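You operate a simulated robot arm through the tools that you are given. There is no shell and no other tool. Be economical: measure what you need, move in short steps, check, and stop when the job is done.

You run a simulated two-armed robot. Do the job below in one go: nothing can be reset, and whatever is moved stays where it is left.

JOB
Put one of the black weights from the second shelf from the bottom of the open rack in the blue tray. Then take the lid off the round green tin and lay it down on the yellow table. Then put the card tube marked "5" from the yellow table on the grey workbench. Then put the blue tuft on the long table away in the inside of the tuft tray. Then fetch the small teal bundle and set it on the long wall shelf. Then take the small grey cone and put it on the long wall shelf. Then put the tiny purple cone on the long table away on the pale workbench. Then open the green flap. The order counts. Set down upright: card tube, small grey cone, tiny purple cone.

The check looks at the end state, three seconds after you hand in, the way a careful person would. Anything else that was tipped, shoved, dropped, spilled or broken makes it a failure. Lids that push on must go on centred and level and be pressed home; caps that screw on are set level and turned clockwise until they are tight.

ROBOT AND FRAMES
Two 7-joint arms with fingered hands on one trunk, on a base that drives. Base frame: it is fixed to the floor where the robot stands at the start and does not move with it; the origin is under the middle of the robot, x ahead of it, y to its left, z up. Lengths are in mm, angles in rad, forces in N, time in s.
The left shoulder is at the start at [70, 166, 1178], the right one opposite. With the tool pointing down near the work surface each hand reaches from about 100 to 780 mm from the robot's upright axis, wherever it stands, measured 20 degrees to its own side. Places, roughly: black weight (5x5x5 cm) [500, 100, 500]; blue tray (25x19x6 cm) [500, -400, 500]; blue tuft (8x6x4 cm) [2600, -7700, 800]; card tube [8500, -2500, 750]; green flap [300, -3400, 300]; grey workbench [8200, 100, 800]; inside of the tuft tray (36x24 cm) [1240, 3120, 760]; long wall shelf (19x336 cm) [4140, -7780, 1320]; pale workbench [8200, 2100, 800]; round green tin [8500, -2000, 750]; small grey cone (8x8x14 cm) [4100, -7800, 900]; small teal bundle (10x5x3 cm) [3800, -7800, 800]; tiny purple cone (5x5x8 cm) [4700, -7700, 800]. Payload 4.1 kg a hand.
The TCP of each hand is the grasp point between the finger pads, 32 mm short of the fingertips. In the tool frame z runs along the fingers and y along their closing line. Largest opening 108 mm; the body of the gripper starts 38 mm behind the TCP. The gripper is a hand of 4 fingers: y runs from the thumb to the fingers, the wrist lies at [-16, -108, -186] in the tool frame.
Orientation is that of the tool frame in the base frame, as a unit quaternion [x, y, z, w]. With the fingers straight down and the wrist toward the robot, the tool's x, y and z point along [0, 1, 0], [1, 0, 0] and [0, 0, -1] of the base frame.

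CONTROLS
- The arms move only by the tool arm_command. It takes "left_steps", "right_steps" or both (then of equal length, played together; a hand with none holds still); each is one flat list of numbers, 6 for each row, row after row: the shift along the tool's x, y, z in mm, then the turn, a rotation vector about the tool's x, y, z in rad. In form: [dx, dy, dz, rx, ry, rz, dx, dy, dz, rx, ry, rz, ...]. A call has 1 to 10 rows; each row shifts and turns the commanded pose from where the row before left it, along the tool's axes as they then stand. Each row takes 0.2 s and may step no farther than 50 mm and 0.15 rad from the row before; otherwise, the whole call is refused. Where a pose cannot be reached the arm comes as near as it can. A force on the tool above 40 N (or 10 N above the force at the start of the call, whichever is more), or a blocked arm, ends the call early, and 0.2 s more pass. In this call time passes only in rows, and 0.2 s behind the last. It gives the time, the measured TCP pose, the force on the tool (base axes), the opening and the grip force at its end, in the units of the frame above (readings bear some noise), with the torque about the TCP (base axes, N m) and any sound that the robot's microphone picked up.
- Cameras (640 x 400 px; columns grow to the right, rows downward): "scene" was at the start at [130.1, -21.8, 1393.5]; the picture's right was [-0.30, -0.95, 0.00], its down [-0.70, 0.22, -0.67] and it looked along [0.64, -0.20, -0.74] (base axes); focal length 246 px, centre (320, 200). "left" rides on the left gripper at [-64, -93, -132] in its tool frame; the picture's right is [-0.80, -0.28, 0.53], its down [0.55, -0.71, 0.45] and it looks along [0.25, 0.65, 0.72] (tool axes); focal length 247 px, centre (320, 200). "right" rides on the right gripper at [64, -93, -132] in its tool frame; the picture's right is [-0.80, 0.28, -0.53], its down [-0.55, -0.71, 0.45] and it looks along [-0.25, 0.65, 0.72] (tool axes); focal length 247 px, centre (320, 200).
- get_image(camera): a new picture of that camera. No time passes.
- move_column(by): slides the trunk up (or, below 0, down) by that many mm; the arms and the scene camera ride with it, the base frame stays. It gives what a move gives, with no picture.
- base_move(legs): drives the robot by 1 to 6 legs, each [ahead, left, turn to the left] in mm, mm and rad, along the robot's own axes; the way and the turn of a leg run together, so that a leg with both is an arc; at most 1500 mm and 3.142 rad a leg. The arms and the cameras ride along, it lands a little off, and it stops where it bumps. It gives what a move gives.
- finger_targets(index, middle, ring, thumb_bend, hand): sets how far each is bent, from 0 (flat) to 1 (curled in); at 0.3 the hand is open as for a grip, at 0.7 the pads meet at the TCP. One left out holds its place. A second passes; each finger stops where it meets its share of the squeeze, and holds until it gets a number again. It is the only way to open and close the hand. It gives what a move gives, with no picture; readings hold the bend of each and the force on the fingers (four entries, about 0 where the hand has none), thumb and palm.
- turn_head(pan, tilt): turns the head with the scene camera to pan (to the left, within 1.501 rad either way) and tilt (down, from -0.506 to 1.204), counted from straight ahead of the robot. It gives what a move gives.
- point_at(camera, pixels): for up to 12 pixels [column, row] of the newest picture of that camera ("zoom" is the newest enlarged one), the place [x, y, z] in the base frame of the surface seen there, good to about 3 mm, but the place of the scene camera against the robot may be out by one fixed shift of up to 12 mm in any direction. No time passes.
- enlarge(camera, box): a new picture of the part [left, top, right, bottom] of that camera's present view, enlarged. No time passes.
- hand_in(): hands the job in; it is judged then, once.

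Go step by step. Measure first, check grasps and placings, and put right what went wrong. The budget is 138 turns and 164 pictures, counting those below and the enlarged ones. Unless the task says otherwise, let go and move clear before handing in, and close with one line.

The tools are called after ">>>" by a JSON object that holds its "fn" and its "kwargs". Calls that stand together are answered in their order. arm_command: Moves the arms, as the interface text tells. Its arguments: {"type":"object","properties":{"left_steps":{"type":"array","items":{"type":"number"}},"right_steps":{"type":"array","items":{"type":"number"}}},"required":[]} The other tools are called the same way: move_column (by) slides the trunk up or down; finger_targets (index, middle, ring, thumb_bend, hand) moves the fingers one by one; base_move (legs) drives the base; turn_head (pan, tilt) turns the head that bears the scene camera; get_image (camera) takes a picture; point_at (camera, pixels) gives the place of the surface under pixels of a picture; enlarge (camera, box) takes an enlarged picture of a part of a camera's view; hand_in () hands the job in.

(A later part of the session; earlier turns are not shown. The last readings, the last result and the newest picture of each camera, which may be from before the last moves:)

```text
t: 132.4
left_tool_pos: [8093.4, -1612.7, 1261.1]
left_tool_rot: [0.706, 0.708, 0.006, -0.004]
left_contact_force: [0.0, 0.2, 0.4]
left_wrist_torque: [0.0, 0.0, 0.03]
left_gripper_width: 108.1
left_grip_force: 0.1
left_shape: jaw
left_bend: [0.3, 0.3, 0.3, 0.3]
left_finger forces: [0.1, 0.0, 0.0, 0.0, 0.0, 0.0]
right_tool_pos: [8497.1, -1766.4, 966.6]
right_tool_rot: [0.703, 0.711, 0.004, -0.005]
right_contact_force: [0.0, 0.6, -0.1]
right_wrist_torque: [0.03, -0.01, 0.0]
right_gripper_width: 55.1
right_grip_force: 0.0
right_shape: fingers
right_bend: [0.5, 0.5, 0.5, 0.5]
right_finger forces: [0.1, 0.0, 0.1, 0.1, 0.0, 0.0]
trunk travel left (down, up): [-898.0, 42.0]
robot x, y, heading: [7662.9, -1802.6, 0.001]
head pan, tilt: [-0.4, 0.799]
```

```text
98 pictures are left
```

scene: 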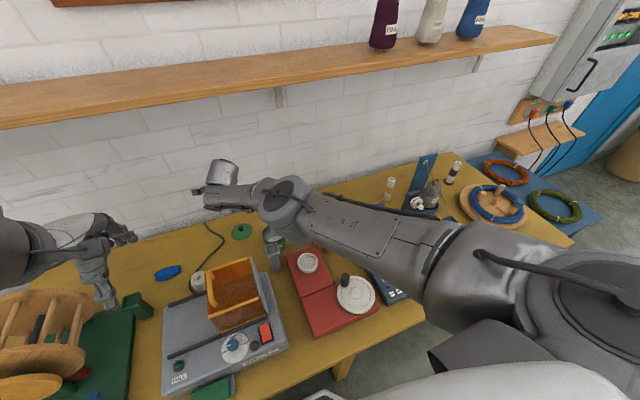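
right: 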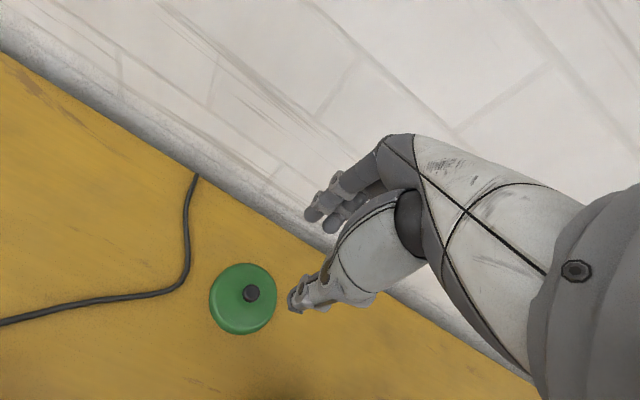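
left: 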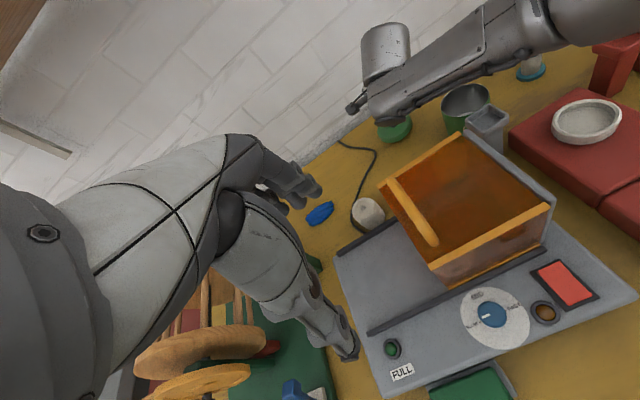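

The lid lies flat on the table. Next the tube "5": I'll shift the base right and bring the open hand above it at a safe height.

>>> {"fn": "base_move", "kwargs": {"legs": [[0, -467, 0]]}}

>>> {"fn": "arm_command", "kwargs": {"right_steps": [-40, -16, 0, 0, 0, 0, -40, -16, 0, 0, 0, 0, -40, -16, 0, 0, 0, 0, -40, -16, 0, 0, 0, 0, -40, -16, 0, 0, 0, 0]}}

>>> {"fn": "finger_targets", "kwargs": {"hand": "right", "index": 0.38, "middle": 0.38, "ring": 0.38, "thumb_bend": 0.38}}

>>> {"fn": "get_image", "kwargs": {"camera": "right"}}

>>> {"fn": "get_image", "kwargs": {"camera": "scene"}}

```text
t: 135.2
left_tool_pos: [8095.0, -2082.7, 1259.8]
left_tool_rot: [0.707, 0.707, 0.006, -0.005]
left_contact_force: [-0.4, -0.2, -0.5]
left_wrist_torque: [-0.01, 0.02, -0.02]
left_gripper_width: 108.1
left_grip_force: 0.0
left_shape: jaw
left_bend: [0.3, 0.3, 0.3, 0.3]
left_finger forces: [0.0, 0.1, 0.1, 0.0, 0.1, 0.1]
right_tool_pos: [8498.6, -2235.2, 966.1]
right_tool_rot: [0.704, 0.71, 0.004, -0.004]
right_contact_force: [0.4, 0.4, 0.1]
right_wrist_torque: [0.0, -0.02, -0.02]
right_gripper_width: 55.2
right_grip_force: 0.0
right_shape: fingers
right_bend: [0.5, 0.5, 0.5, 0.5]
right_finger forces: [0.1, 0.0, 0.0, 0.0, 0.0, 0.0]
trunk travel left (down, up): [-898.0, 42.0]
robot x, y, heading: [7659.5, -2273.2, 0.002]
head pan, tilt: [-0.4, 0.799]
```

```text
t: 136.4
left_tool_pos: [8092.8, -2085.1, 1262.7]
left_tool_rot: [0.707, 0.707, 0.007, -0.005]
left_contact_force: [-0.4, 0.0, 0.3]
left_wrist_torque: [0.06, -0.01, 0.01]
left_gripper_width: 107.9
left_grip_force: 0.0
left_shape: jaw
left_bend: [0.3, 0.3, 0.3, 0.3]
left_finger forces: [0.0, 0.1, 0.0, 0.0, 0.0, 0.0]
right_tool_pos: [8419.3, -2439.7, 966.1]
right_tool_rot: [0.704, 0.71, 0.006, -0.004]
right_contact_force: [-0.8, 0.1, 0.7]
right_wrist_torque: [-0.02, 0.03, 0.0]
right_gripper_width: 55.7
right_grip_force: 0.0
right_shape: fingers
right_bend: [0.5, 0.5, 0.5, 0.5]
right_finger forces: [0.0, 0.0, 0.0, 0.0, 0.0, 0.1]
trunk travel left (down, up): [-898.0, 42.0]
robot x, y, heading: [7661.0, -2272.2, -0.003]
head pan, tilt: [-0.4, 0.799]
```

```text
t: 137.4
left_tool_pos: [8094.9, -2082.1, 1261.1]
left_tool_rot: [0.707, 0.707, 0.006, -0.005]
left_contact_force: [0.0, 0.7, 0.3]
left_wrist_torque: [0.0, 0.03, -0.02]
left_gripper_width: 108.0
left_grip_force: 0.1
left_shape: jaw
left_bend: [0.3, 0.3, 0.3, 0.3]
left_finger forces: [0.1, 0.0, 0.0, 0.1, 0.0, 0.0]
right_tool_pos: [8420.0, -2439.1, 964.6]
right_tool_rot: [0.704, 0.71, 0.005, -0.004]
right_contact_force: [0.2, 0.2, 0.1]
right_wrist_torque: [-0.02, -0.02, 0.02]
right_gripper_width: 87.4
right_grip_force: 0.1
right_shape: fingers
right_bend: [0.38, 0.38, 0.38, 0.38]
right_finger forces: [0.0, 0.0, 0.1, 0.1, 0.1, 0.0]
trunk travel left (down, up): [-898.0, 42.0]
robot x, y, heading: [7663.7, -2271.2, 0.004]
head pan, tilt: [-0.4, 0.799]
```

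```text
97 pictures are left
```

right: 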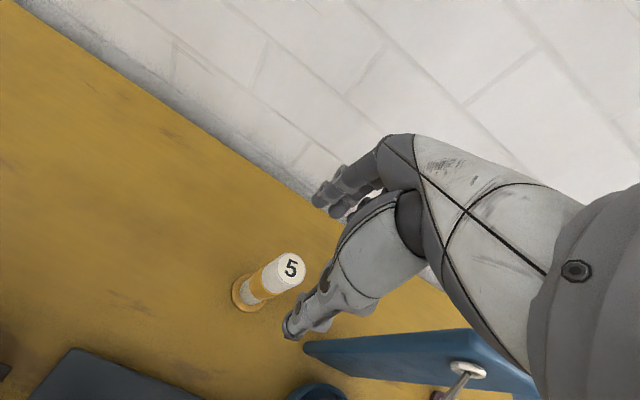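

```text
96 pictures are left
```

scene: 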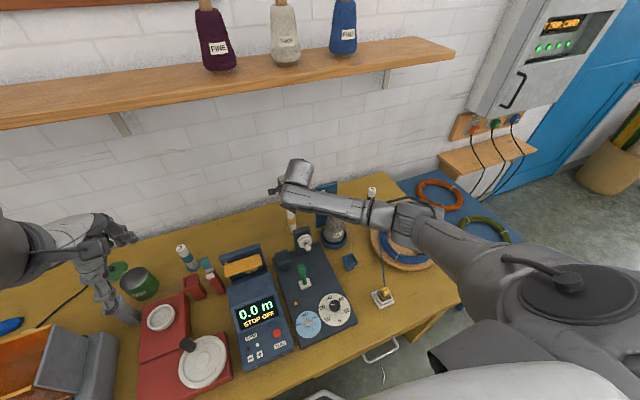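

The tube "5" top is at (291,268) in the right picture. I'll measure it and the tall blue board beside it.

>>> {"fn": "point_at", "kwargs": {"camera": "right", "pixels": [[291, 268], [283, 258], [300, 275], [262, 278], [250, 292], [240, 290], [310, 345], [468, 368], [470, 340], [520, 375], [250, 315]]}}

>>> {"fn": "enlarge", "kwargs": {"camera": "scene", "box": [260, 150, 420, 250]}}

```text
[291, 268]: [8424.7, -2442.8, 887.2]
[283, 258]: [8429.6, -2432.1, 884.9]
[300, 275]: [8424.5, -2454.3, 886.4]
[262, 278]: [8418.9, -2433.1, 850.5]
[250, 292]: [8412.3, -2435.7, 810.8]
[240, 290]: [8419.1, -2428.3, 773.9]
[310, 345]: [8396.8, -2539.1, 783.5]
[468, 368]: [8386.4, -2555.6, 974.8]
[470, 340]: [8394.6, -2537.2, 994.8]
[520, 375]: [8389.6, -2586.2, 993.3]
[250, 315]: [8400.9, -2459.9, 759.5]
```

```text
4.00 times, centred on (340, 200) of scene
```

zoom: 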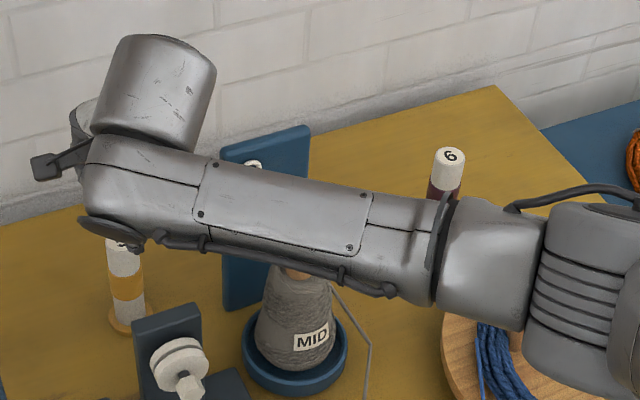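

Tube centre is [8426,-2443], top 887; the board is 95 mm to the right. I'll lower onto it and grip.

>>> {"fn": "arm_command", "kwargs": {"right_steps": [-3, 6, 20, 0, 0, 0, 0, 0, 20, 0, 0, 0, 0, 0, 20, 0, 0, 0, 0, 0, 20, 0, 0, 0, 0, 0, 20, 0, 0, 0]}}

>>> {"fn": "get_image", "kwargs": {"camera": "right"}}

>>> {"fn": "finger_targets", "kwargs": {"hand": "right", "index": 0.7, "middle": 0.7, "ring": 0.7, "thumb_bend": 0.7}}

>>> {"fn": "get_image", "kwargs": {"camera": "right"}}

```text
t: 138.6
left_tool_pos: [8094.5, -2082.7, 1260.6]
left_tool_rot: [0.707, 0.707, 0.007, -0.005]
left_contact_force: [0.5, 0.1, -0.2]
left_wrist_torque: [-0.01, 0.01, -0.01]
left_gripper_width: 108.1
left_grip_force: 0.1
left_shape: jaw
left_bend: [0.3, 0.3, 0.3, 0.3]
left_finger forces: [0.1, 0.1, 0.0, 0.0, 0.0, 0.0]
right_tool_pos: [8425.2, -2438.4, 863.4]
right_tool_rot: [0.704, 0.71, 0.004, -0.004]
right_contact_force: [0.3, -0.7, 0.7]
right_wrist_torque: [0.02, -0.01, 0.02]
right_gripper_width: 87.3
right_grip_force: 0.1
right_shape: fingers
right_bend: [0.38, 0.38, 0.38, 0.38]
right_finger forces: [0.1, 0.1, 0.0, 0.0, 0.0, 0.0]
trunk travel left (down, up): [-898.0, 42.0]
robot x, y, heading: [7661.6, -2272.7, 0.006]
head pan, tilt: [-0.4, 0.799]
```

```text
94 pictures are left
```

right: 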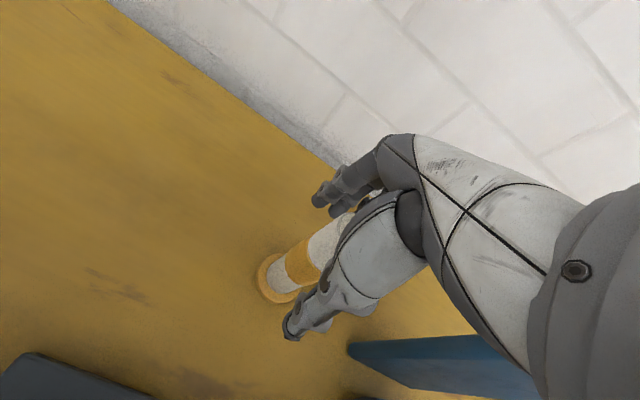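

```text
t: 139.6
left_tool_pos: [8094.3, -2083.1, 1261.9]
left_tool_rot: [0.708, 0.706, 0.006, -0.005]
left_contact_force: [-0.6, 0.2, -0.6]
left_wrist_torque: [0.0, 0.0, 0.03]
left_gripper_width: 108.0
left_grip_force: 0.1
left_shape: jaw
left_bend: [0.3, 0.3, 0.3, 0.3]
left_finger forces: [0.1, 0.0, 0.0, 0.0, 0.0, 0.0]
right_tool_pos: [8424.3, -2438.8, 863.3]
right_tool_rot: [0.704, 0.71, 0.004, -0.004]
right_contact_force: [0.5, -0.3, 0.5]
right_wrist_torque: [-0.02, -0.08, 0.03]
right_gripper_width: 22.0
right_grip_force: 9.3
right_shape: fingers
right_bend: [0.66, 0.63, 0.7, 0.61]
right_finger forces: [2.4, 7.3, 0.0, 0.1, 9.2, 0.0]
trunk travel left (down, up): [-898.0, 42.0]
robot x, y, heading: [7664.5, -2272.5, 0.001]
head pan, tilt: [-0.4, 0.799]
```

```text
93 pictures are left
```

right: 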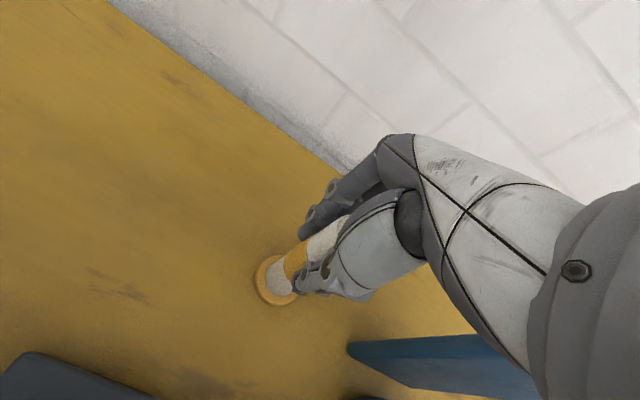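

The tube is held straight. I'll lift it 200 mm (arm plus trunk) and check.

>>> {"fn": "arm_command", "kwargs": {"right_steps": [0, 0, -15, 0, 0, 0, 0, 0, -30, 0, 0, 0, 0, 0, -40, 0, 0, 0, 0, 0, -40, 0, 0, 0, 0, 0, -40, 0, 0, 0]}}

>>> {"fn": "move_column", "kwargs": {"by": 40}}

>>> {"fn": "get_image", "kwargs": {"camera": "right"}}

>>> {"fn": "turn_head", "kwargs": {"pan": 0.6, "tilt": 0.5}}

>>> {"fn": "get_image", "kwargs": {"camera": "scene"}}

```text
t: 140.8
left_tool_pos: [8093.2, -2083.4, 1261.0]
left_tool_rot: [0.707, 0.707, 0.006, -0.005]
left_contact_force: [0.7, 0.6, 0.5]
left_wrist_torque: [0.02, 0.01, 0.0]
left_gripper_width: 108.1
left_grip_force: 0.0
left_shape: jaw
left_bend: [0.3, 0.3, 0.3, 0.3]
left_finger forces: [0.0, 0.0, 0.1, 0.0, 0.1, 0.0]
right_tool_pos: [8424.8, -2439.3, 1030.4]
right_tool_rot: [0.704, 0.71, 0.005, -0.005]
right_contact_force: [-0.2, 0.4, 0.6]
right_wrist_torque: [0.0, -0.01, -0.06]
right_gripper_width: 21.9
right_grip_force: 9.1
right_shape: fingers
right_bend: [0.66, 0.63, 0.7, 0.61]
right_finger forces: [2.6, 6.7, 0.0, 0.0, 9.0, 0.0]
trunk travel left (down, up): [-898.0, 42.0]
robot x, y, heading: [7666.0, -2270.2, 0.004]
head pan, tilt: [-0.4, 0.799]
```

```text
t: 141.6
left_tool_pos: [8095.1, -2083.9, 1300.9]
left_tool_rot: [0.707, 0.707, 0.007, -0.005]
left_contact_force: [0.1, -0.5, 0.0]
left_wrist_torque: [-0.03, 0.0, 0.02]
left_gripper_width: 108.2
left_grip_force: 0.1
left_shape: jaw
left_bend: [0.3, 0.3, 0.3, 0.3]
left_finger forces: [0.1, 0.1, 0.0, 0.0, 0.0, 0.0]
right_tool_pos: [8425.6, -2439.7, 1070.0]
right_tool_rot: [0.704, 0.711, 0.003, -0.005]
right_contact_force: [0.2, -0.7, -1.2]
right_wrist_torque: [0.01, 0.02, 0.01]
right_gripper_width: 21.9
right_grip_force: 9.2
right_shape: fingers
right_bend: [0.66, 0.63, 0.7, 0.61]
right_finger forces: [2.4, 6.7, 0.1, 0.1, 9.0, 0.0]
trunk travel left (down, up): [-938.0, 2.0]
robot x, y, heading: [7662.9, -2272.8, 0.001]
head pan, tilt: [-0.4, 0.799]
```

```text
92 pictures are left
```

right: 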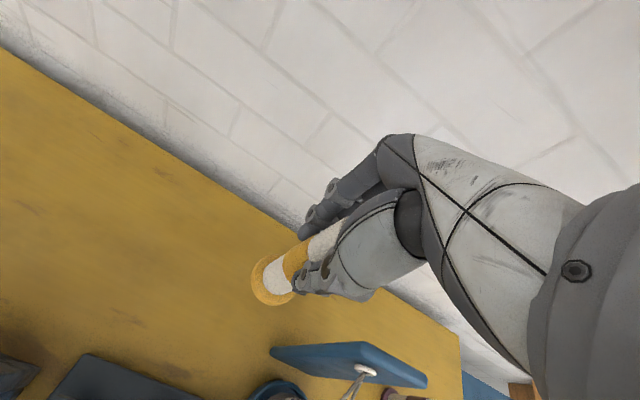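

```text
t: 142.9
left_tool_pos: [8095.0, -2084.4, 1300.4]
left_tool_rot: [0.707, 0.707, 0.005, -0.005]
left_contact_force: [-0.4, 0.6, 0.5]
left_wrist_torque: [0.01, 0.02, -0.01]
left_gripper_width: 107.9
left_grip_force: 0.0
left_shape: jaw
left_bend: [0.3, 0.3, 0.3, 0.3]
left_finger forces: [0.0, 0.1, 0.0, 0.0, 0.0, 0.0]
right_tool_pos: [8424.1, -2439.6, 1069.5]
right_tool_rot: [0.704, 0.71, 0.005, -0.005]
right_contact_force: [0.2, 0.2, -0.6]
right_wrist_torque: [-0.03, 0.0, 0.0]
right_gripper_width: 22.0
right_grip_force: 9.4
right_shape: fingers
right_bend: [0.66, 0.63, 0.7, 0.61]
right_finger forces: [2.5, 6.9, 0.1, 0.0, 9.0, 0.1]
trunk travel left (down, up): [-938.0, 2.0]
robot x, y, heading: [7661.5, -2269.6, -0.001]
head pan, tilt: [0.6, 0.499]
```

```text
91 pictures are left
```

scene: 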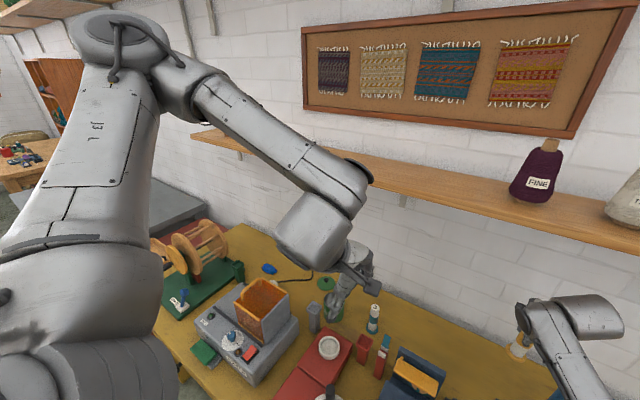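

The tube hangs upright in the hand. I'll back off and drive left to the grey workbench.

>>> {"fn": "base_move", "kwargs": {"legs": [[-700, 0, 0], [0, 1500, 0], [0, 850, 0]]}}

>>> {"fn": "turn_head", "kwargs": {"pan": 0.0, "tilt": 0.5}}

>>> {"fn": "get_image", "kwargs": {"camera": "scene"}}

```text
t: 158.1
left_tool_pos: [7402.9, 315.6, 1300.3]
left_tool_rot: [0.706, 0.708, 0.005, -0.005]
left_contact_force: [0.0, 0.5, 0.0]
left_wrist_torque: [0.0, -0.01, 0.0]
left_gripper_width: 107.9
left_grip_force: 0.2
left_shape: jaw
left_bend: [0.3, 0.3, 0.3, 0.3]
left_finger forces: [0.0, 0.0, 0.0, 0.0, 0.0, 0.1]
right_tool_pos: [7736.0, -40.8, 1070.3]
right_tool_rot: [0.703, 0.711, 0.005, -0.005]
right_contact_force: [-0.4, 0.0, -1.3]
right_wrist_torque: [0.01, 0.0, -0.01]
right_gripper_width: 22.0
right_grip_force: 8.7
right_shape: fingers
right_bend: [0.66, 0.63, 0.7, 0.61]
right_finger forces: [2.5, 6.8, 0.0, 0.1, 9.0, 0.0]
trunk travel left (down, up): [-938.0, 2.0]
robot x, y, heading: [6974.2, 129.5, 0.001]
head pan, tilt: [0.6, 0.499]
```

```text
t: 159.1
left_tool_pos: [7404.0, 316.5, 1301.1]
left_tool_rot: [0.706, 0.708, 0.007, -0.006]
left_contact_force: [0.0, 0.5, 0.2]
left_wrist_torque: [0.01, -0.01, -0.03]
left_gripper_width: 108.1
left_grip_force: 0.2
left_shape: jaw
left_bend: [0.3, 0.3, 0.3, 0.3]
left_finger forces: [0.0, 0.1, 0.0, 0.1, 0.1, 0.0]
right_tool_pos: [7734.7, -39.5, 1070.7]
right_tool_rot: [0.703, 0.711, 0.004, -0.005]
right_contact_force: [-0.2, 0.1, 0.6]
right_wrist_torque: [-0.01, -0.01, 0.02]
right_gripper_width: 22.0
right_grip_force: 9.4
right_shape: fingers
right_bend: [0.66, 0.63, 0.7, 0.61]
right_finger forces: [2.4, 6.8, 0.1, 0.0, 9.0, 0.1]
trunk travel left (down, up): [-938.0, 2.0]
robot x, y, heading: [6974.3, 132.0, 0.002]
head pan, tilt: [0.0, 0.499]
```

```text
90 pictures are left
```

scene: 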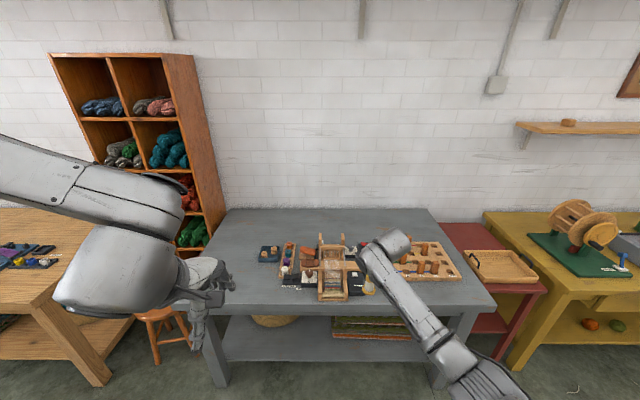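

The grey bench has clear surface along its front and left. I'll measure candidate spots.

>>> {"fn": "point_at", "kwargs": {"camera": "scene", "pixels": [[250, 290], [270, 300], [230, 310], [250, 230], [300, 225], [300, 310], [440, 295], [210, 315], [415, 225], [360, 290], [280, 285], [420, 280]]}}

>>> {"fn": "enlarge", "kwargs": {"camera": "scene", "box": [200, 200, 500, 330]}}

```text
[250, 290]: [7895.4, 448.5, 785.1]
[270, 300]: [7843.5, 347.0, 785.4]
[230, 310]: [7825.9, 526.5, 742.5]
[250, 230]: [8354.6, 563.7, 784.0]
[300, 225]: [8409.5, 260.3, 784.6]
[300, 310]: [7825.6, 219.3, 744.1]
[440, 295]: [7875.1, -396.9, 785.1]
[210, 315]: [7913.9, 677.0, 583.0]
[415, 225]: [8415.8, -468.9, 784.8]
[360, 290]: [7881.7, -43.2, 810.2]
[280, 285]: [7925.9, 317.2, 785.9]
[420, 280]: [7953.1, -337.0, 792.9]
```

```text
2.13 times, centred on (350, 265) of scene
```

zoom: 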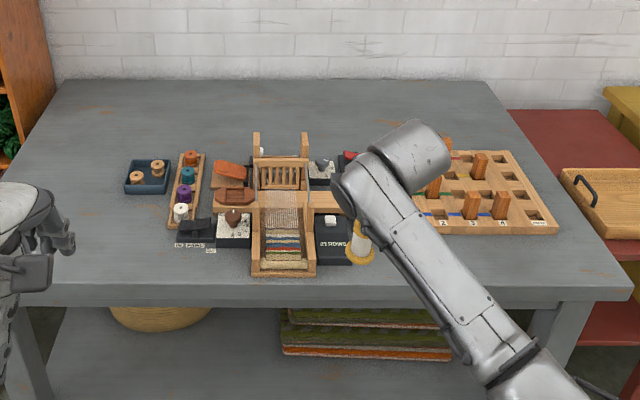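

Spot [7910,450] is free. I'll align the base there and lower the tube most of the way with the trunk.

>>> {"fn": "base_move", "kwargs": {"legs": [[0, 490, 0], [174, 0, 0]]}}

>>> {"fn": "move_column", "kwargs": {"by": -165}}

>>> {"fn": "get_image", "kwargs": {"camera": "right"}}

>>> {"fn": "point_at", "kwargs": {"camera": "right", "pixels": [[260, 285], [272, 300], [240, 270], [230, 320], [285, 325], [200, 250]]}}

>>> {"fn": "get_image", "kwargs": {"camera": "scene"}}

```text
t: 163.1
left_tool_pos: [7572.0, 807.5, 1301.9]
left_tool_rot: [0.704, 0.71, 0.008, -0.003]
left_contact_force: [-0.7, 0.7, -1.2]
left_wrist_torque: [-0.02, 0.0, 0.03]
left_gripper_width: 108.2
left_grip_force: 0.0
left_shape: jaw
left_bend: [0.3, 0.3, 0.3, 0.3]
left_finger forces: [0.0, 0.0, 0.0, 0.0, 0.0, 0.0]
right_tool_pos: [7905.7, 452.5, 1072.5]
right_tool_rot: [0.7, 0.714, 0.006, -0.004]
right_contact_force: [-0.5, 0.3, -0.1]
right_wrist_torque: [0.01, 0.01, -0.01]
right_gripper_width: 22.0
right_grip_force: 9.1
right_shape: fingers
right_bend: [0.66, 0.63, 0.7, 0.61]
right_finger forces: [2.4, 6.7, 0.1, 0.1, 8.9, 0.0]
trunk travel left (down, up): [-938.0, 2.0]
robot x, y, heading: [7142.6, 611.7, 0.008]
head pan, tilt: [0.0, 0.499]
```

```text
t: 165.0
left_tool_pos: [7575.1, 808.2, 1135.9]
left_tool_rot: [0.704, 0.71, 0.005, -0.005]
left_contact_force: [-0.8, 0.4, -0.2]
left_wrist_torque: [-0.01, 0.01, 0.01]
left_gripper_width: 107.9
left_grip_force: 0.0
left_shape: jaw
left_bend: [0.3, 0.3, 0.3, 0.3]
left_finger forces: [0.1, 0.1, 0.1, 0.1, 0.0, 0.0]
right_tool_pos: [7908.7, 453.2, 905.9]
right_tool_rot: [0.701, 0.713, 0.004, -0.004]
right_contact_force: [-0.9, -0.4, -1.0]
right_wrist_torque: [-0.01, 0.01, 0.02]
right_gripper_width: 22.3
right_grip_force: 9.3
right_shape: fingers
right_bend: [0.66, 0.63, 0.7, 0.61]
right_finger forces: [2.5, 6.9, 0.0, 0.0, 9.0, 0.0]
trunk travel left (down, up): [-773.0, 167.0]
robot x, y, heading: [7148.1, 621.4, 0.006]
head pan, tilt: [0.0, 0.499]
```

```text
88 pictures are left
```

right: 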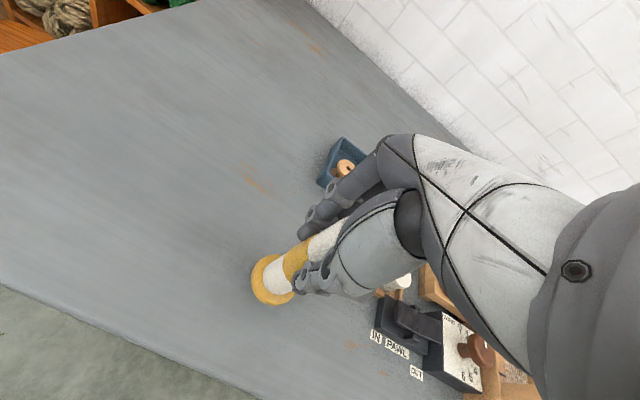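

```text
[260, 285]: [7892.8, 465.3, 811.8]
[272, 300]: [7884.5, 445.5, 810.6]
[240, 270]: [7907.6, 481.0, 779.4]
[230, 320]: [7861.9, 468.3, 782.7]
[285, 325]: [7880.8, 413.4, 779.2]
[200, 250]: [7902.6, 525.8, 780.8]
```

```text
87 pictures are left
```

scene: 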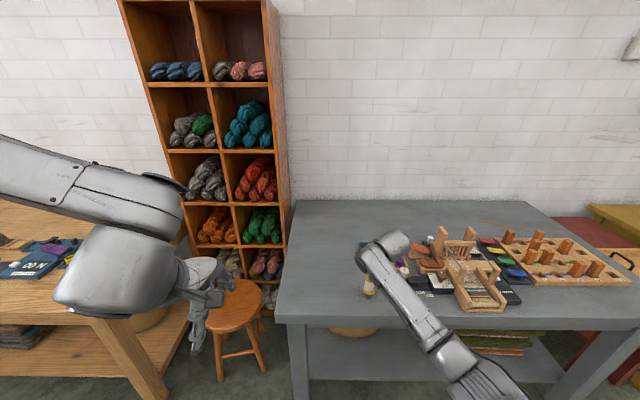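

The base disc is about 22 mm above the bench. I'll lower 19 mm, then the last few mm gently.

>>> {"fn": "arm_command", "kwargs": {"right_steps": [0, 0, 10, 0, 0, 0, 0, 0, 9, 0, 0, 0]}}

>>> {"fn": "arm_command", "kwargs": {"right_steps": [0, 0, 2.5, 0, 0, 0]}}

>>> {"fn": "arm_command", "kwargs": {"right_steps": [0, 0, 2, 0, 0, 0]}}

```text
t: 165.6
left_tool_pos: [7574.8, 806.8, 1136.1]
left_tool_rot: [0.704, 0.71, 0.006, -0.005]
left_contact_force: [0.7, 0.1, 0.3]
left_wrist_torque: [-0.02, -0.03, -0.01]
left_gripper_width: 108.1
left_grip_force: 0.1
left_shape: jaw
left_bend: [0.3, 0.3, 0.3, 0.3]
left_finger forces: [0.0, 0.0, 0.0, 0.1, 0.1, 0.0]
right_tool_pos: [7909.2, 454.1, 885.7]
right_tool_rot: [0.701, 0.713, 0.005, -0.005]
right_contact_force: [-0.5, -0.1, -1.0]
right_wrist_torque: [-0.04, 0.01, 0.03]
right_gripper_width: 22.0
right_grip_force: 8.7
right_shape: fingers
right_bend: [0.66, 0.63, 0.7, 0.61]
right_finger forces: [2.5, 6.7, 0.0, 0.1, 8.8, 0.0]
trunk travel left (down, up): [-773.0, 167.0]
robot x, y, heading: [7143.9, 616.5, 0.01]
head pan, tilt: [0.0, 0.499]
```

```text
t: 166.0
left_tool_pos: [7576.2, 808.2, 1135.9]
left_tool_rot: [0.704, 0.71, 0.006, -0.005]
left_contact_force: [-0.2, 0.1, 0.3]
left_wrist_torque: [-0.06, 0.01, 0.03]
left_gripper_width: 108.0
left_grip_force: 0.1
left_shape: jaw
left_bend: [0.3, 0.3, 0.3, 0.3]
left_finger forces: [0.1, 0.0, 0.1, 0.0, 0.0, 0.1]
right_tool_pos: [7909.8, 453.8, 884.5]
right_tool_rot: [0.701, 0.713, 0.005, -0.004]
right_contact_force: [-0.9, 0.6, 3.1]
right_wrist_torque: [-0.02, 0.01, 0.01]
right_gripper_width: 22.2
right_grip_force: 9.6
right_shape: fingers
right_bend: [0.66, 0.63, 0.7, 0.61]
right_finger forces: [2.8, 7.2, 0.1, 0.1, 9.6, 0.0]
trunk travel left (down, up): [-773.0, 167.0]
robot x, y, heading: [7145.4, 619.2, 0.008]
head pan, tilt: [0.0, 0.499]
```

```text
t: 166.4
left_tool_pos: [7575.0, 808.2, 1136.9]
left_tool_rot: [0.704, 0.71, 0.007, -0.004]
left_contact_force: [-0.3, 0.2, -0.9]
left_wrist_torque: [-0.02, 0.01, -0.01]
left_gripper_width: 108.0
left_grip_force: 0.0
left_shape: jaw
left_bend: [0.3, 0.3, 0.3, 0.3]
left_finger forces: [0.1, 0.1, 0.0, 0.1, 0.1, 0.1]
right_tool_pos: [7909.1, 455.1, 883.0]
right_tool_rot: [0.7, 0.714, 0.006, -0.003]
right_contact_force: [-0.8, 2.1, 9.5]
right_wrist_torque: [0.04, -0.02, 0.02]
right_gripper_width: 21.7
right_grip_force: 11.1
right_shape: fingers
right_bend: [0.67, 0.63, 0.7, 0.61]
right_finger forces: [3.3, 8.4, 0.1, 0.1, 10.6, 0.0]
trunk travel left (down, up): [-773.0, 167.0]
robot x, y, heading: [7143.7, 616.7, 0.01]
head pan, tilt: [0.0, 0.499]
```

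The disc rests on the bench (9.5 N). I'll open, rise clear and check that it stands.

>>> {"fn": "finger_targets", "kwargs": {"hand": "right", "index": 0.4, "middle": 0.4, "ring": 0.4, "thumb_bend": 0.4}}

>>> {"fn": "move_column", "kwargs": {"by": 160}}

>>> {"fn": "base_move", "kwargs": {"legs": [[-500, 0, 0]]}}

>>> {"fn": "get_image", "kwargs": {"camera": "scene"}}

```text
t: 167.4
left_tool_pos: [7575.2, 805.5, 1136.4]
left_tool_rot: [0.704, 0.711, 0.006, -0.005]
left_contact_force: [0.4, 0.0, 0.8]
left_wrist_torque: [0.0, 0.01, 0.01]
left_gripper_width: 107.9
left_grip_force: 0.1
left_shape: jaw
left_bend: [0.3, 0.3, 0.3, 0.3]
left_finger forces: [0.1, 0.0, 0.0, 0.0, 0.1, 0.1]
right_tool_pos: [7908.7, 453.3, 880.3]
right_tool_rot: [0.701, 0.713, 0.005, -0.005]
right_contact_force: [-0.7, -0.2, 0.3]
right_wrist_torque: [0.01, -0.01, -0.01]
right_gripper_width: 82.0
right_grip_force: 0.1
right_shape: fingers
right_bend: [0.4, 0.4, 0.4, 0.4]
right_finger forces: [0.0, 0.1, 0.0, 0.0, 0.0, 0.1]
trunk travel left (down, up): [-773.0, 167.0]
robot x, y, heading: [7145.3, 618.8, 0.008]
head pan, tilt: [0.0, 0.499]
```

```text
t: 169.2
left_tool_pos: [7575.3, 807.6, 1296.0]
left_tool_rot: [0.704, 0.71, 0.006, -0.005]
left_contact_force: [0.2, 0.5, 1.0]
left_wrist_torque: [0.06, -0.03, 0.0]
left_gripper_width: 108.2
left_grip_force: 0.1
left_shape: jaw
left_bend: [0.3, 0.3, 0.3, 0.3]
left_finger forces: [0.0, 0.0, 0.1, 0.1, 0.0, 0.0]
right_tool_pos: [7909.3, 454.2, 1040.2]
right_tool_rot: [0.701, 0.713, 0.004, -0.005]
right_contact_force: [-0.1, -0.2, -0.8]
right_wrist_torque: [0.01, -0.01, 0.0]
right_gripper_width: 81.9
right_grip_force: 0.1
right_shape: fingers
right_bend: [0.4, 0.4, 0.4, 0.4]
right_finger forces: [0.1, 0.0, 0.1, 0.0, 0.0, 0.0]
trunk travel left (down, up): [-933.0, 7.0]
robot x, y, heading: [7147.3, 616.7, 0.008]
head pan, tilt: [0.0, 0.499]
```

```text
t: 172.1
left_tool_pos: [7081.6, 804.2, 1295.9]
left_tool_rot: [0.702, 0.712, 0.005, -0.005]
left_contact_force: [-0.3, 0.2, 0.5]
left_wrist_torque: [0.0, 0.0, 0.01]
left_gripper_width: 108.0
left_grip_force: 0.1
left_shape: jaw
left_bend: [0.3, 0.3, 0.3, 0.3]
left_finger forces: [0.1, 0.1, 0.1, 0.0, 0.0, 0.0]
right_tool_pos: [7416.0, 451.6, 1039.6]
right_tool_rot: [0.699, 0.715, 0.003, -0.005]
right_contact_force: [0.2, -0.3, 0.2]
right_wrist_torque: [0.04, -0.03, 0.01]
right_gripper_width: 82.0
right_grip_force: 0.0
right_shape: fingers
right_bend: [0.4, 0.4, 0.4, 0.4]
right_finger forces: [0.1, 0.0, 0.0, 0.0, 0.0, 0.1]
trunk travel left (down, up): [-933.0, 7.0]
robot x, y, heading: [6650.7, 608.4, 0.015]
head pan, tilt: [0.0, 0.499]
```

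```text
86 pictures are left
```

scene: 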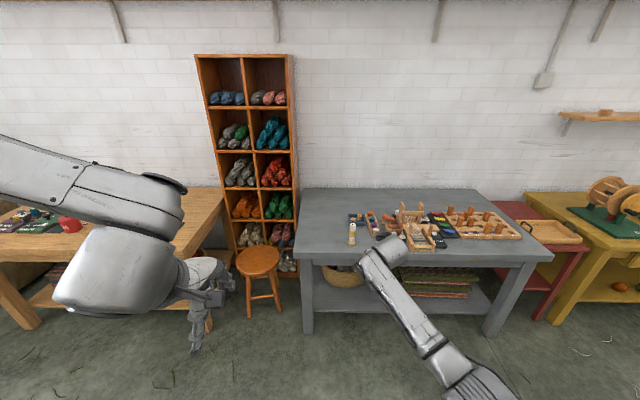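

Tube "5" stands upright on the bench at (352,232). Next I'll head toward the long table at y≈-7700: first drive down to y≈-2200, turn to face -y and look.

>>> {"fn": "base_move", "kwargs": {"legs": [[250, 0, -0.015], [0, -1500, 0], [0, -1300, 0], [0, 0, -1.571]]}}

>>> {"fn": "turn_head", "kwargs": {"pan": 0.3, "tilt": 0.2}}

>>> {"fn": "get_image", "kwargs": {"camera": "scene"}}

>>> {"fn": "point_at", "kwargs": {"camera": "scene", "pixels": [[320, 200], [320, 240], [320, 300], [400, 200], [480, 200], [560, 200], [240, 200], [160, 200], [400, 260], [500, 260], [200, 260], [320, 150]]}}

>>> {"fn": "turn_head", "kwargs": {"pan": -0.7, "tilt": 0.2}}

>>> {"fn": "get_image", "kwargs": {"camera": "scene"}}

>>> {"fn": "point_at", "kwargs": {"camera": "scene", "pixels": [[320, 200], [320, 240], [320, 300], [400, 200], [480, 200], [560, 200], [240, 200], [160, 200], [400, 260], [500, 260], [200, 260], [320, 150]]}}

```text
t: 191.0
left_tool_pos: [7120.2, -2639.8, 1296.2]
left_tool_rot: [1.0, 0.006, 0.008, 0.0]
left_contact_force: [0.6, 0.0, -0.2]
left_wrist_torque: [0.01, 0.01, 0.0]
left_gripper_width: 108.3
left_grip_force: 0.1
left_shape: jaw
left_bend: [0.3, 0.3, 0.3, 0.3]
left_finger forces: [0.1, 0.0, 0.0, 0.0, 0.1, 0.1]
right_tool_pos: [6770.0, -2974.6, 1041.1]
right_tool_rot: [1.0, 0.012, 0.006, 0.0]
right_contact_force: [-0.5, -0.2, -0.6]
right_wrist_torque: [0.01, 0.04, 0.0]
right_gripper_width: 82.1
right_grip_force: 0.0
right_shape: fingers
right_bend: [0.4, 0.4, 0.4, 0.4]
right_finger forces: [0.0, 0.0, 0.0, 0.1, 0.1, 0.1]
trunk travel left (down, up): [-933.0, 7.0]
robot x, y, heading: [6929.3, -2207.1, -1.556]
head pan, tilt: [0.0, 0.499]
```

```text
t: 191.8
left_tool_pos: [7120.0, -2638.4, 1296.7]
left_tool_rot: [1.0, 0.007, 0.008, 0.001]
left_contact_force: [0.2, -1.2, -0.2]
left_wrist_torque: [-0.01, -0.01, -0.02]
left_gripper_width: 108.1
left_grip_force: 0.0
left_shape: jaw
left_bend: [0.3, 0.3, 0.3, 0.3]
left_finger forces: [0.0, 0.0, 0.0, 0.1, 0.0, 0.0]
right_tool_pos: [6769.3, -2975.6, 1039.8]
right_tool_rot: [1.0, 0.011, 0.007, 0.0]
right_contact_force: [-1.1, 0.7, -0.1]
right_wrist_torque: [0.0, -0.01, 0.01]
right_gripper_width: 82.0
right_grip_force: 0.1
right_shape: fingers
right_bend: [0.4, 0.4, 0.4, 0.4]
right_finger forces: [0.0, 0.0, 0.0, 0.1, 0.0, 0.0]
trunk travel left (down, up): [-933.0, 7.0]
robot x, y, heading: [6927.1, -2214.1, -1.554]
head pan, tilt: [0.3, 0.201]
```

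```text
85 pictures are left
```

scene: 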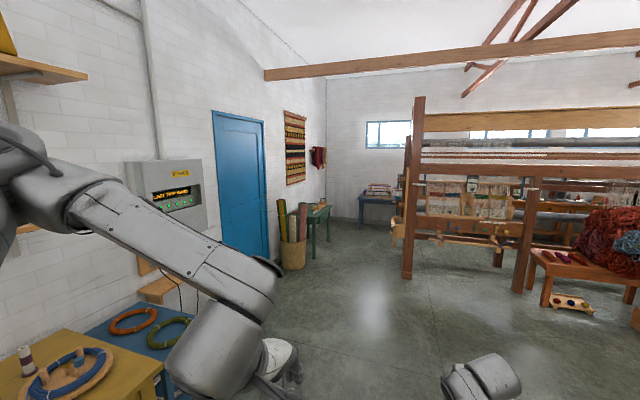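

```text
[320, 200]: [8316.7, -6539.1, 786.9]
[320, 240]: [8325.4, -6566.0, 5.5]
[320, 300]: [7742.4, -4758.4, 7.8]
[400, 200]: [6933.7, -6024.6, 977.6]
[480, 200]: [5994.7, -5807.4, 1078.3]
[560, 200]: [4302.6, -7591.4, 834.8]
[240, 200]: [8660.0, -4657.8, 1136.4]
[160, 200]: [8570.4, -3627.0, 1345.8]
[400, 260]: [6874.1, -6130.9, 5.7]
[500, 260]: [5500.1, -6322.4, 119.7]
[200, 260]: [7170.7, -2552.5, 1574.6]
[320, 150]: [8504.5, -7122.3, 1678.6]
```

```text
t: 193.1
left_tool_pos: [7120.0, -2640.9, 1296.3]
left_tool_rot: [1.0, 0.007, 0.008, 0.001]
left_contact_force: [-0.9, 0.1, -0.5]
left_wrist_torque: [-0.02, -0.01, 0.01]
left_gripper_width: 107.7
left_grip_force: 0.0
left_shape: jaw
left_bend: [0.3, 0.3, 0.3, 0.3]
left_finger forces: [0.0, 0.0, 0.0, 0.0, 0.0, 0.0]
right_tool_pos: [6768.3, -2975.0, 1040.8]
right_tool_rot: [1.0, 0.011, 0.006, 0.001]
right_contact_force: [0.1, 0.7, 0.8]
right_wrist_torque: [-0.02, 0.0, -0.01]
right_gripper_width: 81.9
right_grip_force: 0.1
right_shape: fingers
right_bend: [0.4, 0.4, 0.4, 0.4]
right_finger forces: [0.0, 0.0, 0.0, 0.0, 0.1, 0.0]
trunk travel left (down, up): [-933.0, 7.0]
robot x, y, heading: [6924.8, -2209.3, -1.555]
head pan, tilt: [-0.7, 0.201]
```

```text
84 pictures are left
```

scene: 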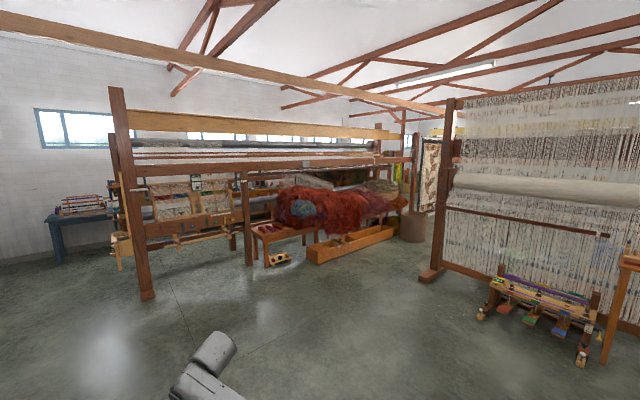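

```text
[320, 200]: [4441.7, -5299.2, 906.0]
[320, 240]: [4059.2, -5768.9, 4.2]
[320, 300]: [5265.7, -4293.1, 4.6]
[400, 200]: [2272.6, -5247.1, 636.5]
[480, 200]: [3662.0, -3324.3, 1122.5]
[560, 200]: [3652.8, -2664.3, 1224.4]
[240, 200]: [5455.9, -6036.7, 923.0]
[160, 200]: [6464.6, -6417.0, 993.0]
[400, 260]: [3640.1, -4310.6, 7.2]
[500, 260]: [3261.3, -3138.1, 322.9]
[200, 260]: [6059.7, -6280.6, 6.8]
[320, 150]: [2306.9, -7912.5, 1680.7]
```

A large floor loom (right post at [6870,-6130]) lies between me and the long table. I'll drive toward its right end and look behind it.

>>> {"fn": "base_move", "kwargs": {"legs": [[1450, 350, 0], [1400, 250, 0]]}}

>>> {"fn": "turn_head", "kwargs": {"pan": -0.5, "tilt": 0.25}}

>>> {"fn": "get_image", "kwargs": {"camera": "scene"}}

>>> {"fn": "point_at", "kwargs": {"camera": "scene", "pixels": [[320, 200], [320, 240], [320, 280], [380, 200], [440, 200], [500, 200], [240, 200], [160, 200], [400, 260], [280, 260], [200, 260], [380, 180]]}}

```text
t: 207.1
left_tool_pos: [7776.7, -5468.7, 1295.3]
left_tool_rot: [1.0, 0.006, 0.009, 0.001]
left_contact_force: [-0.2, -0.3, 0.2]
left_wrist_torque: [0.02, 0.01, -0.01]
left_gripper_width: 108.3
left_grip_force: 0.1
left_shape: jaw
left_bend: [0.3, 0.3, 0.3, 0.3]
left_finger forces: [0.0, 0.0, 0.0, 0.0, 0.0, 0.1]
right_tool_pos: [7425.5, -5803.6, 1041.3]
right_tool_rot: [1.0, 0.009, 0.007, 0.0]
right_contact_force: [0.1, 0.4, -0.3]
right_wrist_torque: [-0.04, -0.01, -0.02]
right_gripper_width: 81.8
right_grip_force: 0.1
right_shape: fingers
right_bend: [0.4, 0.4, 0.4, 0.4]
right_finger forces: [0.0, 0.1, 0.1, 0.0, 0.0, 0.1]
trunk travel left (down, up): [-933.0, 7.0]
robot x, y, heading: [7587.8, -5038.8, -1.563]
head pan, tilt: [-0.7, 0.201]
```

```text
t: 207.8
left_tool_pos: [7777.6, -5468.7, 1296.1]
left_tool_rot: [1.0, 0.005, 0.009, 0.001]
left_contact_force: [0.2, -0.2, 0.8]
left_wrist_torque: [0.02, -0.02, 0.01]
left_gripper_width: 108.0
left_grip_force: 0.1
left_shape: jaw
left_bend: [0.3, 0.3, 0.3, 0.3]
left_finger forces: [0.1, 0.1, 0.1, 0.1, 0.1, 0.0]
right_tool_pos: [7425.6, -5803.1, 1041.2]
right_tool_rot: [1.0, 0.009, 0.006, 0.0]
right_contact_force: [-0.3, 0.4, 0.0]
right_wrist_torque: [0.01, 0.01, -0.03]
right_gripper_width: 81.8
right_grip_force: 0.0
right_shape: fingers
right_bend: [0.4, 0.4, 0.4, 0.4]
right_finger forces: [0.0, 0.0, 0.0, 0.0, 0.0, 0.0]
trunk travel left (down, up): [-933.0, 7.0]
robot x, y, heading: [7585.0, -5040.9, -1.563]
head pan, tilt: [-0.499, 0.25]
```

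```text
83 pictures are left
```

scene: 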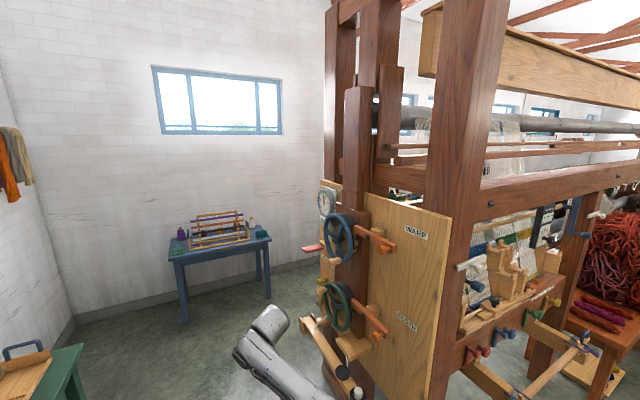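

```text
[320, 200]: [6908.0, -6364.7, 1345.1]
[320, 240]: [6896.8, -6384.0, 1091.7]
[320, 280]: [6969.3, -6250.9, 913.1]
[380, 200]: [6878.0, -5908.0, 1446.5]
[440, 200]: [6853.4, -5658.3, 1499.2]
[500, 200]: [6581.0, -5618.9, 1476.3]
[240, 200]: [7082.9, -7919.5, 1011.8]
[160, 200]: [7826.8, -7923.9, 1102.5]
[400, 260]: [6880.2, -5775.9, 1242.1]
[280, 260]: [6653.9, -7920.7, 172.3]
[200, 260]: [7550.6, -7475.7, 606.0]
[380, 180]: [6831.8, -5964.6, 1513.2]
```

The wall is at y≈-7920 and there's a passage about 1 m wide behind the loom (y -6450 to -7450). I'll drive in past the loom's end, facing the wall, and look along it.

>>> {"fn": "base_move", "kwargs": {"legs": [[1500, 40, -0.008], [330, 0, 0]]}}

>>> {"fn": "turn_head", "kwargs": {"pan": -1.1, "tilt": 0.4}}

>>> {"fn": "get_image", "kwargs": {"camera": "scene"}}

>>> {"fn": "point_at", "kwargs": {"camera": "scene", "pixels": [[320, 200], [320, 240], [320, 280], [380, 200], [440, 200], [500, 200], [240, 200], [160, 200], [400, 260], [280, 260], [200, 260], [320, 160]]}}

```text
refused: leg 1 is longer than a leg can be; nothing moved
```

```text
t: 208.8
left_tool_pos: [7777.0, -5469.0, 1296.5]
left_tool_rot: [1.0, 0.005, 0.007, 0.001]
left_contact_force: [-0.1, 0.3, 0.2]
left_wrist_torque: [0.0, 0.01, -0.03]
left_gripper_width: 107.9
left_grip_force: 0.1
left_shape: jaw
left_bend: [0.3, 0.3, 0.3, 0.3]
left_finger forces: [0.0, 0.0, 0.1, 0.0, 0.0, 0.0]
right_tool_pos: [7424.5, -5804.1, 1040.7]
right_tool_rot: [1.0, 0.009, 0.006, 0.0]
right_contact_force: [-0.5, 0.3, -1.0]
right_wrist_torque: [-0.04, -0.03, -0.05]
right_gripper_width: 82.0
right_grip_force: 0.1
right_shape: fingers
right_bend: [0.4, 0.4, 0.4, 0.4]
right_finger forces: [0.0, 0.1, 0.1, 0.1, 0.0, 0.0]
trunk travel left (down, up): [-933.0, 7.0]
robot x, y, heading: [7589.5, -5041.3, -1.561]
head pan, tilt: [-1.1, 0.4]
```

```text
82 pictures are left
```

scene: 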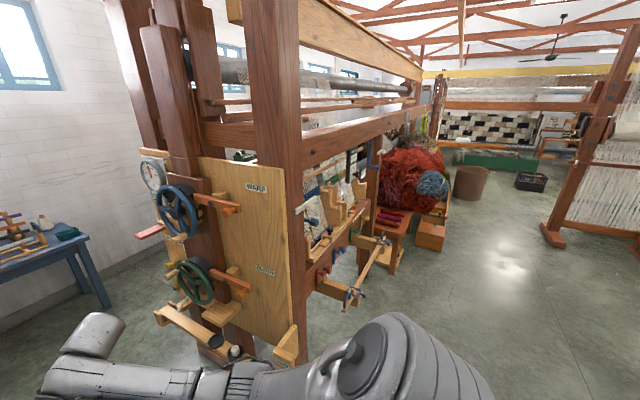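

```text
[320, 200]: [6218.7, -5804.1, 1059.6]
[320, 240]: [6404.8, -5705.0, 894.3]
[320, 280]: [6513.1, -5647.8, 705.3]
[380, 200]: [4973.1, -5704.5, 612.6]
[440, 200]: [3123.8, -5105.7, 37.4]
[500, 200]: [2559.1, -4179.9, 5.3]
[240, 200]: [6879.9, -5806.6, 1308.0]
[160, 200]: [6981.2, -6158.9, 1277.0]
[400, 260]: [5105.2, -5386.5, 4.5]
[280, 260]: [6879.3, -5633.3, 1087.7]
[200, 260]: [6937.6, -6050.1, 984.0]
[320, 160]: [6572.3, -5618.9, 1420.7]
```

The leg was too long. I'll check the loom handles' reach and my right elbow before driving.

>>> {"fn": "point_at", "kwargs": {"camera": "scene", "pixels": [[142, 235], [215, 342], [240, 350], [170, 330], [340, 350], [300, 380], [400, 330], [445, 365], [60, 370], [85, 255], [105, 300]]}}

>>> {"fn": "turn_head", "kwargs": {"pan": 0.35, "tilt": 0.5}}

>>> {"fn": "get_image", "kwargs": {"camera": "scene"}}

>>> {"fn": "point_at", "kwargs": {"camera": "scene", "pixels": [[320, 200], [320, 240], [320, 280], [240, 240], [200, 280], [160, 300], [260, 200], [280, 160], [380, 160], [420, 160]]}}

```text
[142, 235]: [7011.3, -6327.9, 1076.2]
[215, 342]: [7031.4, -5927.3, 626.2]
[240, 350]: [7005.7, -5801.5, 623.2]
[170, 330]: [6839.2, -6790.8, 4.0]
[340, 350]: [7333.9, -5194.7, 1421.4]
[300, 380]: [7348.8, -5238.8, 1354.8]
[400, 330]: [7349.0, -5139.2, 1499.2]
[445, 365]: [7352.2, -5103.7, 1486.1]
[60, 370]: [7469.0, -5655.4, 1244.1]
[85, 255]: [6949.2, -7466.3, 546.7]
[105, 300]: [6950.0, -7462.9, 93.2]
```

```text
t: 210.4
left_tool_pos: [7778.3, -5469.4, 1295.0]
left_tool_rot: [1.0, 0.006, 0.007, 0.001]
left_contact_force: [-0.6, -0.1, 0.3]
left_wrist_torque: [-0.01, -0.02, 0.02]
left_gripper_width: 108.0
left_grip_force: 0.1
left_shape: jaw
left_bend: [0.3, 0.3, 0.3, 0.3]
left_finger forces: [0.0, 0.0, 0.0, 0.0, 0.0, 0.0]
right_tool_pos: [7423.8, -5804.3, 1041.9]
right_tool_rot: [1.0, 0.009, 0.006, 0.0]
right_contact_force: [-0.3, 0.2, -0.4]
right_wrist_torque: [0.02, 0.0, -0.01]
right_gripper_width: 81.6
right_grip_force: 0.1
right_shape: fingers
right_bend: [0.4, 0.4, 0.4, 0.4]
right_finger forces: [0.1, 0.1, 0.0, 0.0, 0.1, 0.0]
trunk travel left (down, up): [-933.0, 7.0]
robot x, y, heading: [7584.3, -5036.5, -1.559]
head pan, tilt: [0.351, 0.499]
```

```text
81 pictures are left
```

scene: 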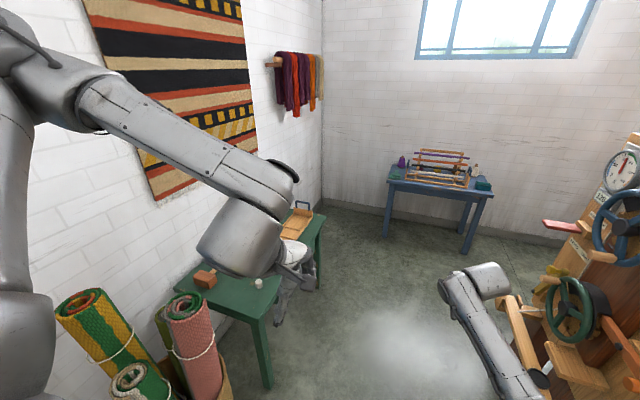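

```text
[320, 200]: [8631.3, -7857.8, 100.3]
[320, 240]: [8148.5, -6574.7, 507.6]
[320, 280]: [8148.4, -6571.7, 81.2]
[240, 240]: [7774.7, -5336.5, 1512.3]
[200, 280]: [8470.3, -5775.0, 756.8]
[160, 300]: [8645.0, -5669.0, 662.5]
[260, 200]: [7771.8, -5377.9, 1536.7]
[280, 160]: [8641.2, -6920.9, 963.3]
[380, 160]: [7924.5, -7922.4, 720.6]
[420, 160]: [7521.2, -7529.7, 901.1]
```

The corridor is clear (x 7031–8148). I'll drive forward to y≈-6880 and look right along the passage.

>>> {"fn": "base_move", "kwargs": {"legs": [[1400, 0, -0.01], [440, 0, 0]]}}

>>> {"fn": "turn_head", "kwargs": {"pan": -1.2, "tilt": 0.4}}

>>> {"fn": "get_image", "kwargs": {"camera": "scene"}}

>>> {"fn": "point_at", "kwargs": {"camera": "scene", "pixels": [[320, 200], [320, 240], [320, 280], [380, 200], [440, 240], [500, 240], [240, 200], [180, 200], [400, 280], [280, 260], [460, 300], [320, 160]]}}

```text
t: 219.8
left_tool_pos: [7773.1, -7336.7, 1296.6]
left_tool_rot: [1.0, 0.001, 0.007, 0.001]
left_contact_force: [0.4, 0.1, -0.1]
left_wrist_torque: [-0.03, 0.02, 0.03]
left_gripper_width: 107.8
left_grip_force: 0.1
left_shape: jaw
left_bend: [0.3, 0.3, 0.3, 0.3]
left_finger forces: [0.1, 0.0, 0.1, 0.0, 0.0, 0.1]
right_tool_pos: [7417.9, -7667.8, 1040.4]
right_tool_rot: [1.0, 0.005, 0.006, 0.001]
right_contact_force: [-0.8, -0.3, 0.0]
right_wrist_torque: [-0.01, -0.01, 0.02]
right_gripper_width: 82.1
right_grip_force: 0.2
right_shape: fingers
right_bend: [0.4, 0.4, 0.4, 0.4]
right_finger forces: [0.1, 0.0, 0.1, 0.0, 0.0, 0.0]
trunk travel left (down, up): [-933.0, 7.0]
robot x, y, heading: [7581.8, -6907.2, -1.567]
head pan, tilt: [0.351, 0.499]
```

```text
t: 221.4
left_tool_pos: [7773.2, -7338.7, 1295.8]
left_tool_rot: [1.0, 0.001, 0.008, 0.0]
left_contact_force: [0.5, -0.5, 0.3]
left_wrist_torque: [-0.02, -0.01, 0.01]
left_gripper_width: 108.0
left_grip_force: 0.0
left_shape: jaw
left_bend: [0.3, 0.3, 0.3, 0.3]
left_finger forces: [0.0, 0.1, 0.0, 0.1, 0.0, 0.0]
right_tool_pos: [7417.0, -7669.3, 1040.2]
right_tool_rot: [1.0, 0.005, 0.006, 0.0]
right_contact_force: [-0.4, 0.0, -0.1]
right_wrist_torque: [-0.03, 0.01, -0.05]
right_gripper_width: 81.9
right_grip_force: 0.1
right_shape: fingers
right_bend: [0.4, 0.4, 0.4, 0.4]
right_finger forces: [0.0, 0.0, 0.0, 0.0, 0.0, 0.0]
trunk travel left (down, up): [-933.0, 7.0]
robot x, y, heading: [7586.9, -6907.3, -1.565]
head pan, tilt: [-1.201, 0.4]
```

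```text
80 pictures are left
```

scene: 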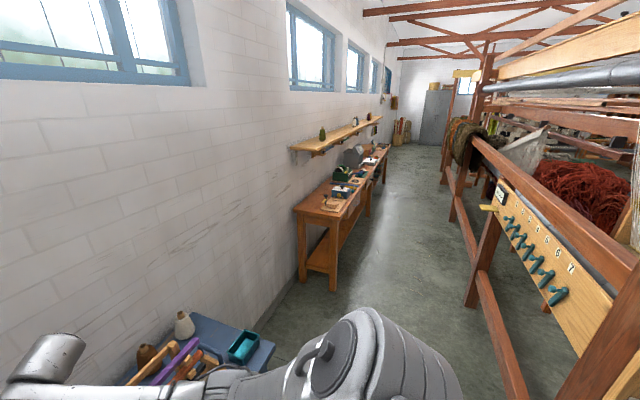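

```text
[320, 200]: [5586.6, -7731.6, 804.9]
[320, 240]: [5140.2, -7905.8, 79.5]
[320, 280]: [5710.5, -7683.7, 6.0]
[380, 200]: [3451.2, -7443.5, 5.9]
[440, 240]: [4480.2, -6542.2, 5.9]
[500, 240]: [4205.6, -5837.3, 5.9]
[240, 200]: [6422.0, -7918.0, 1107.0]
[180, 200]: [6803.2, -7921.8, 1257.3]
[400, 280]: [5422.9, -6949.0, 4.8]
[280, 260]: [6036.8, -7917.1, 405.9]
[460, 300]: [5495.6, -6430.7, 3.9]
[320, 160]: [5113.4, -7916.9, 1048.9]
```

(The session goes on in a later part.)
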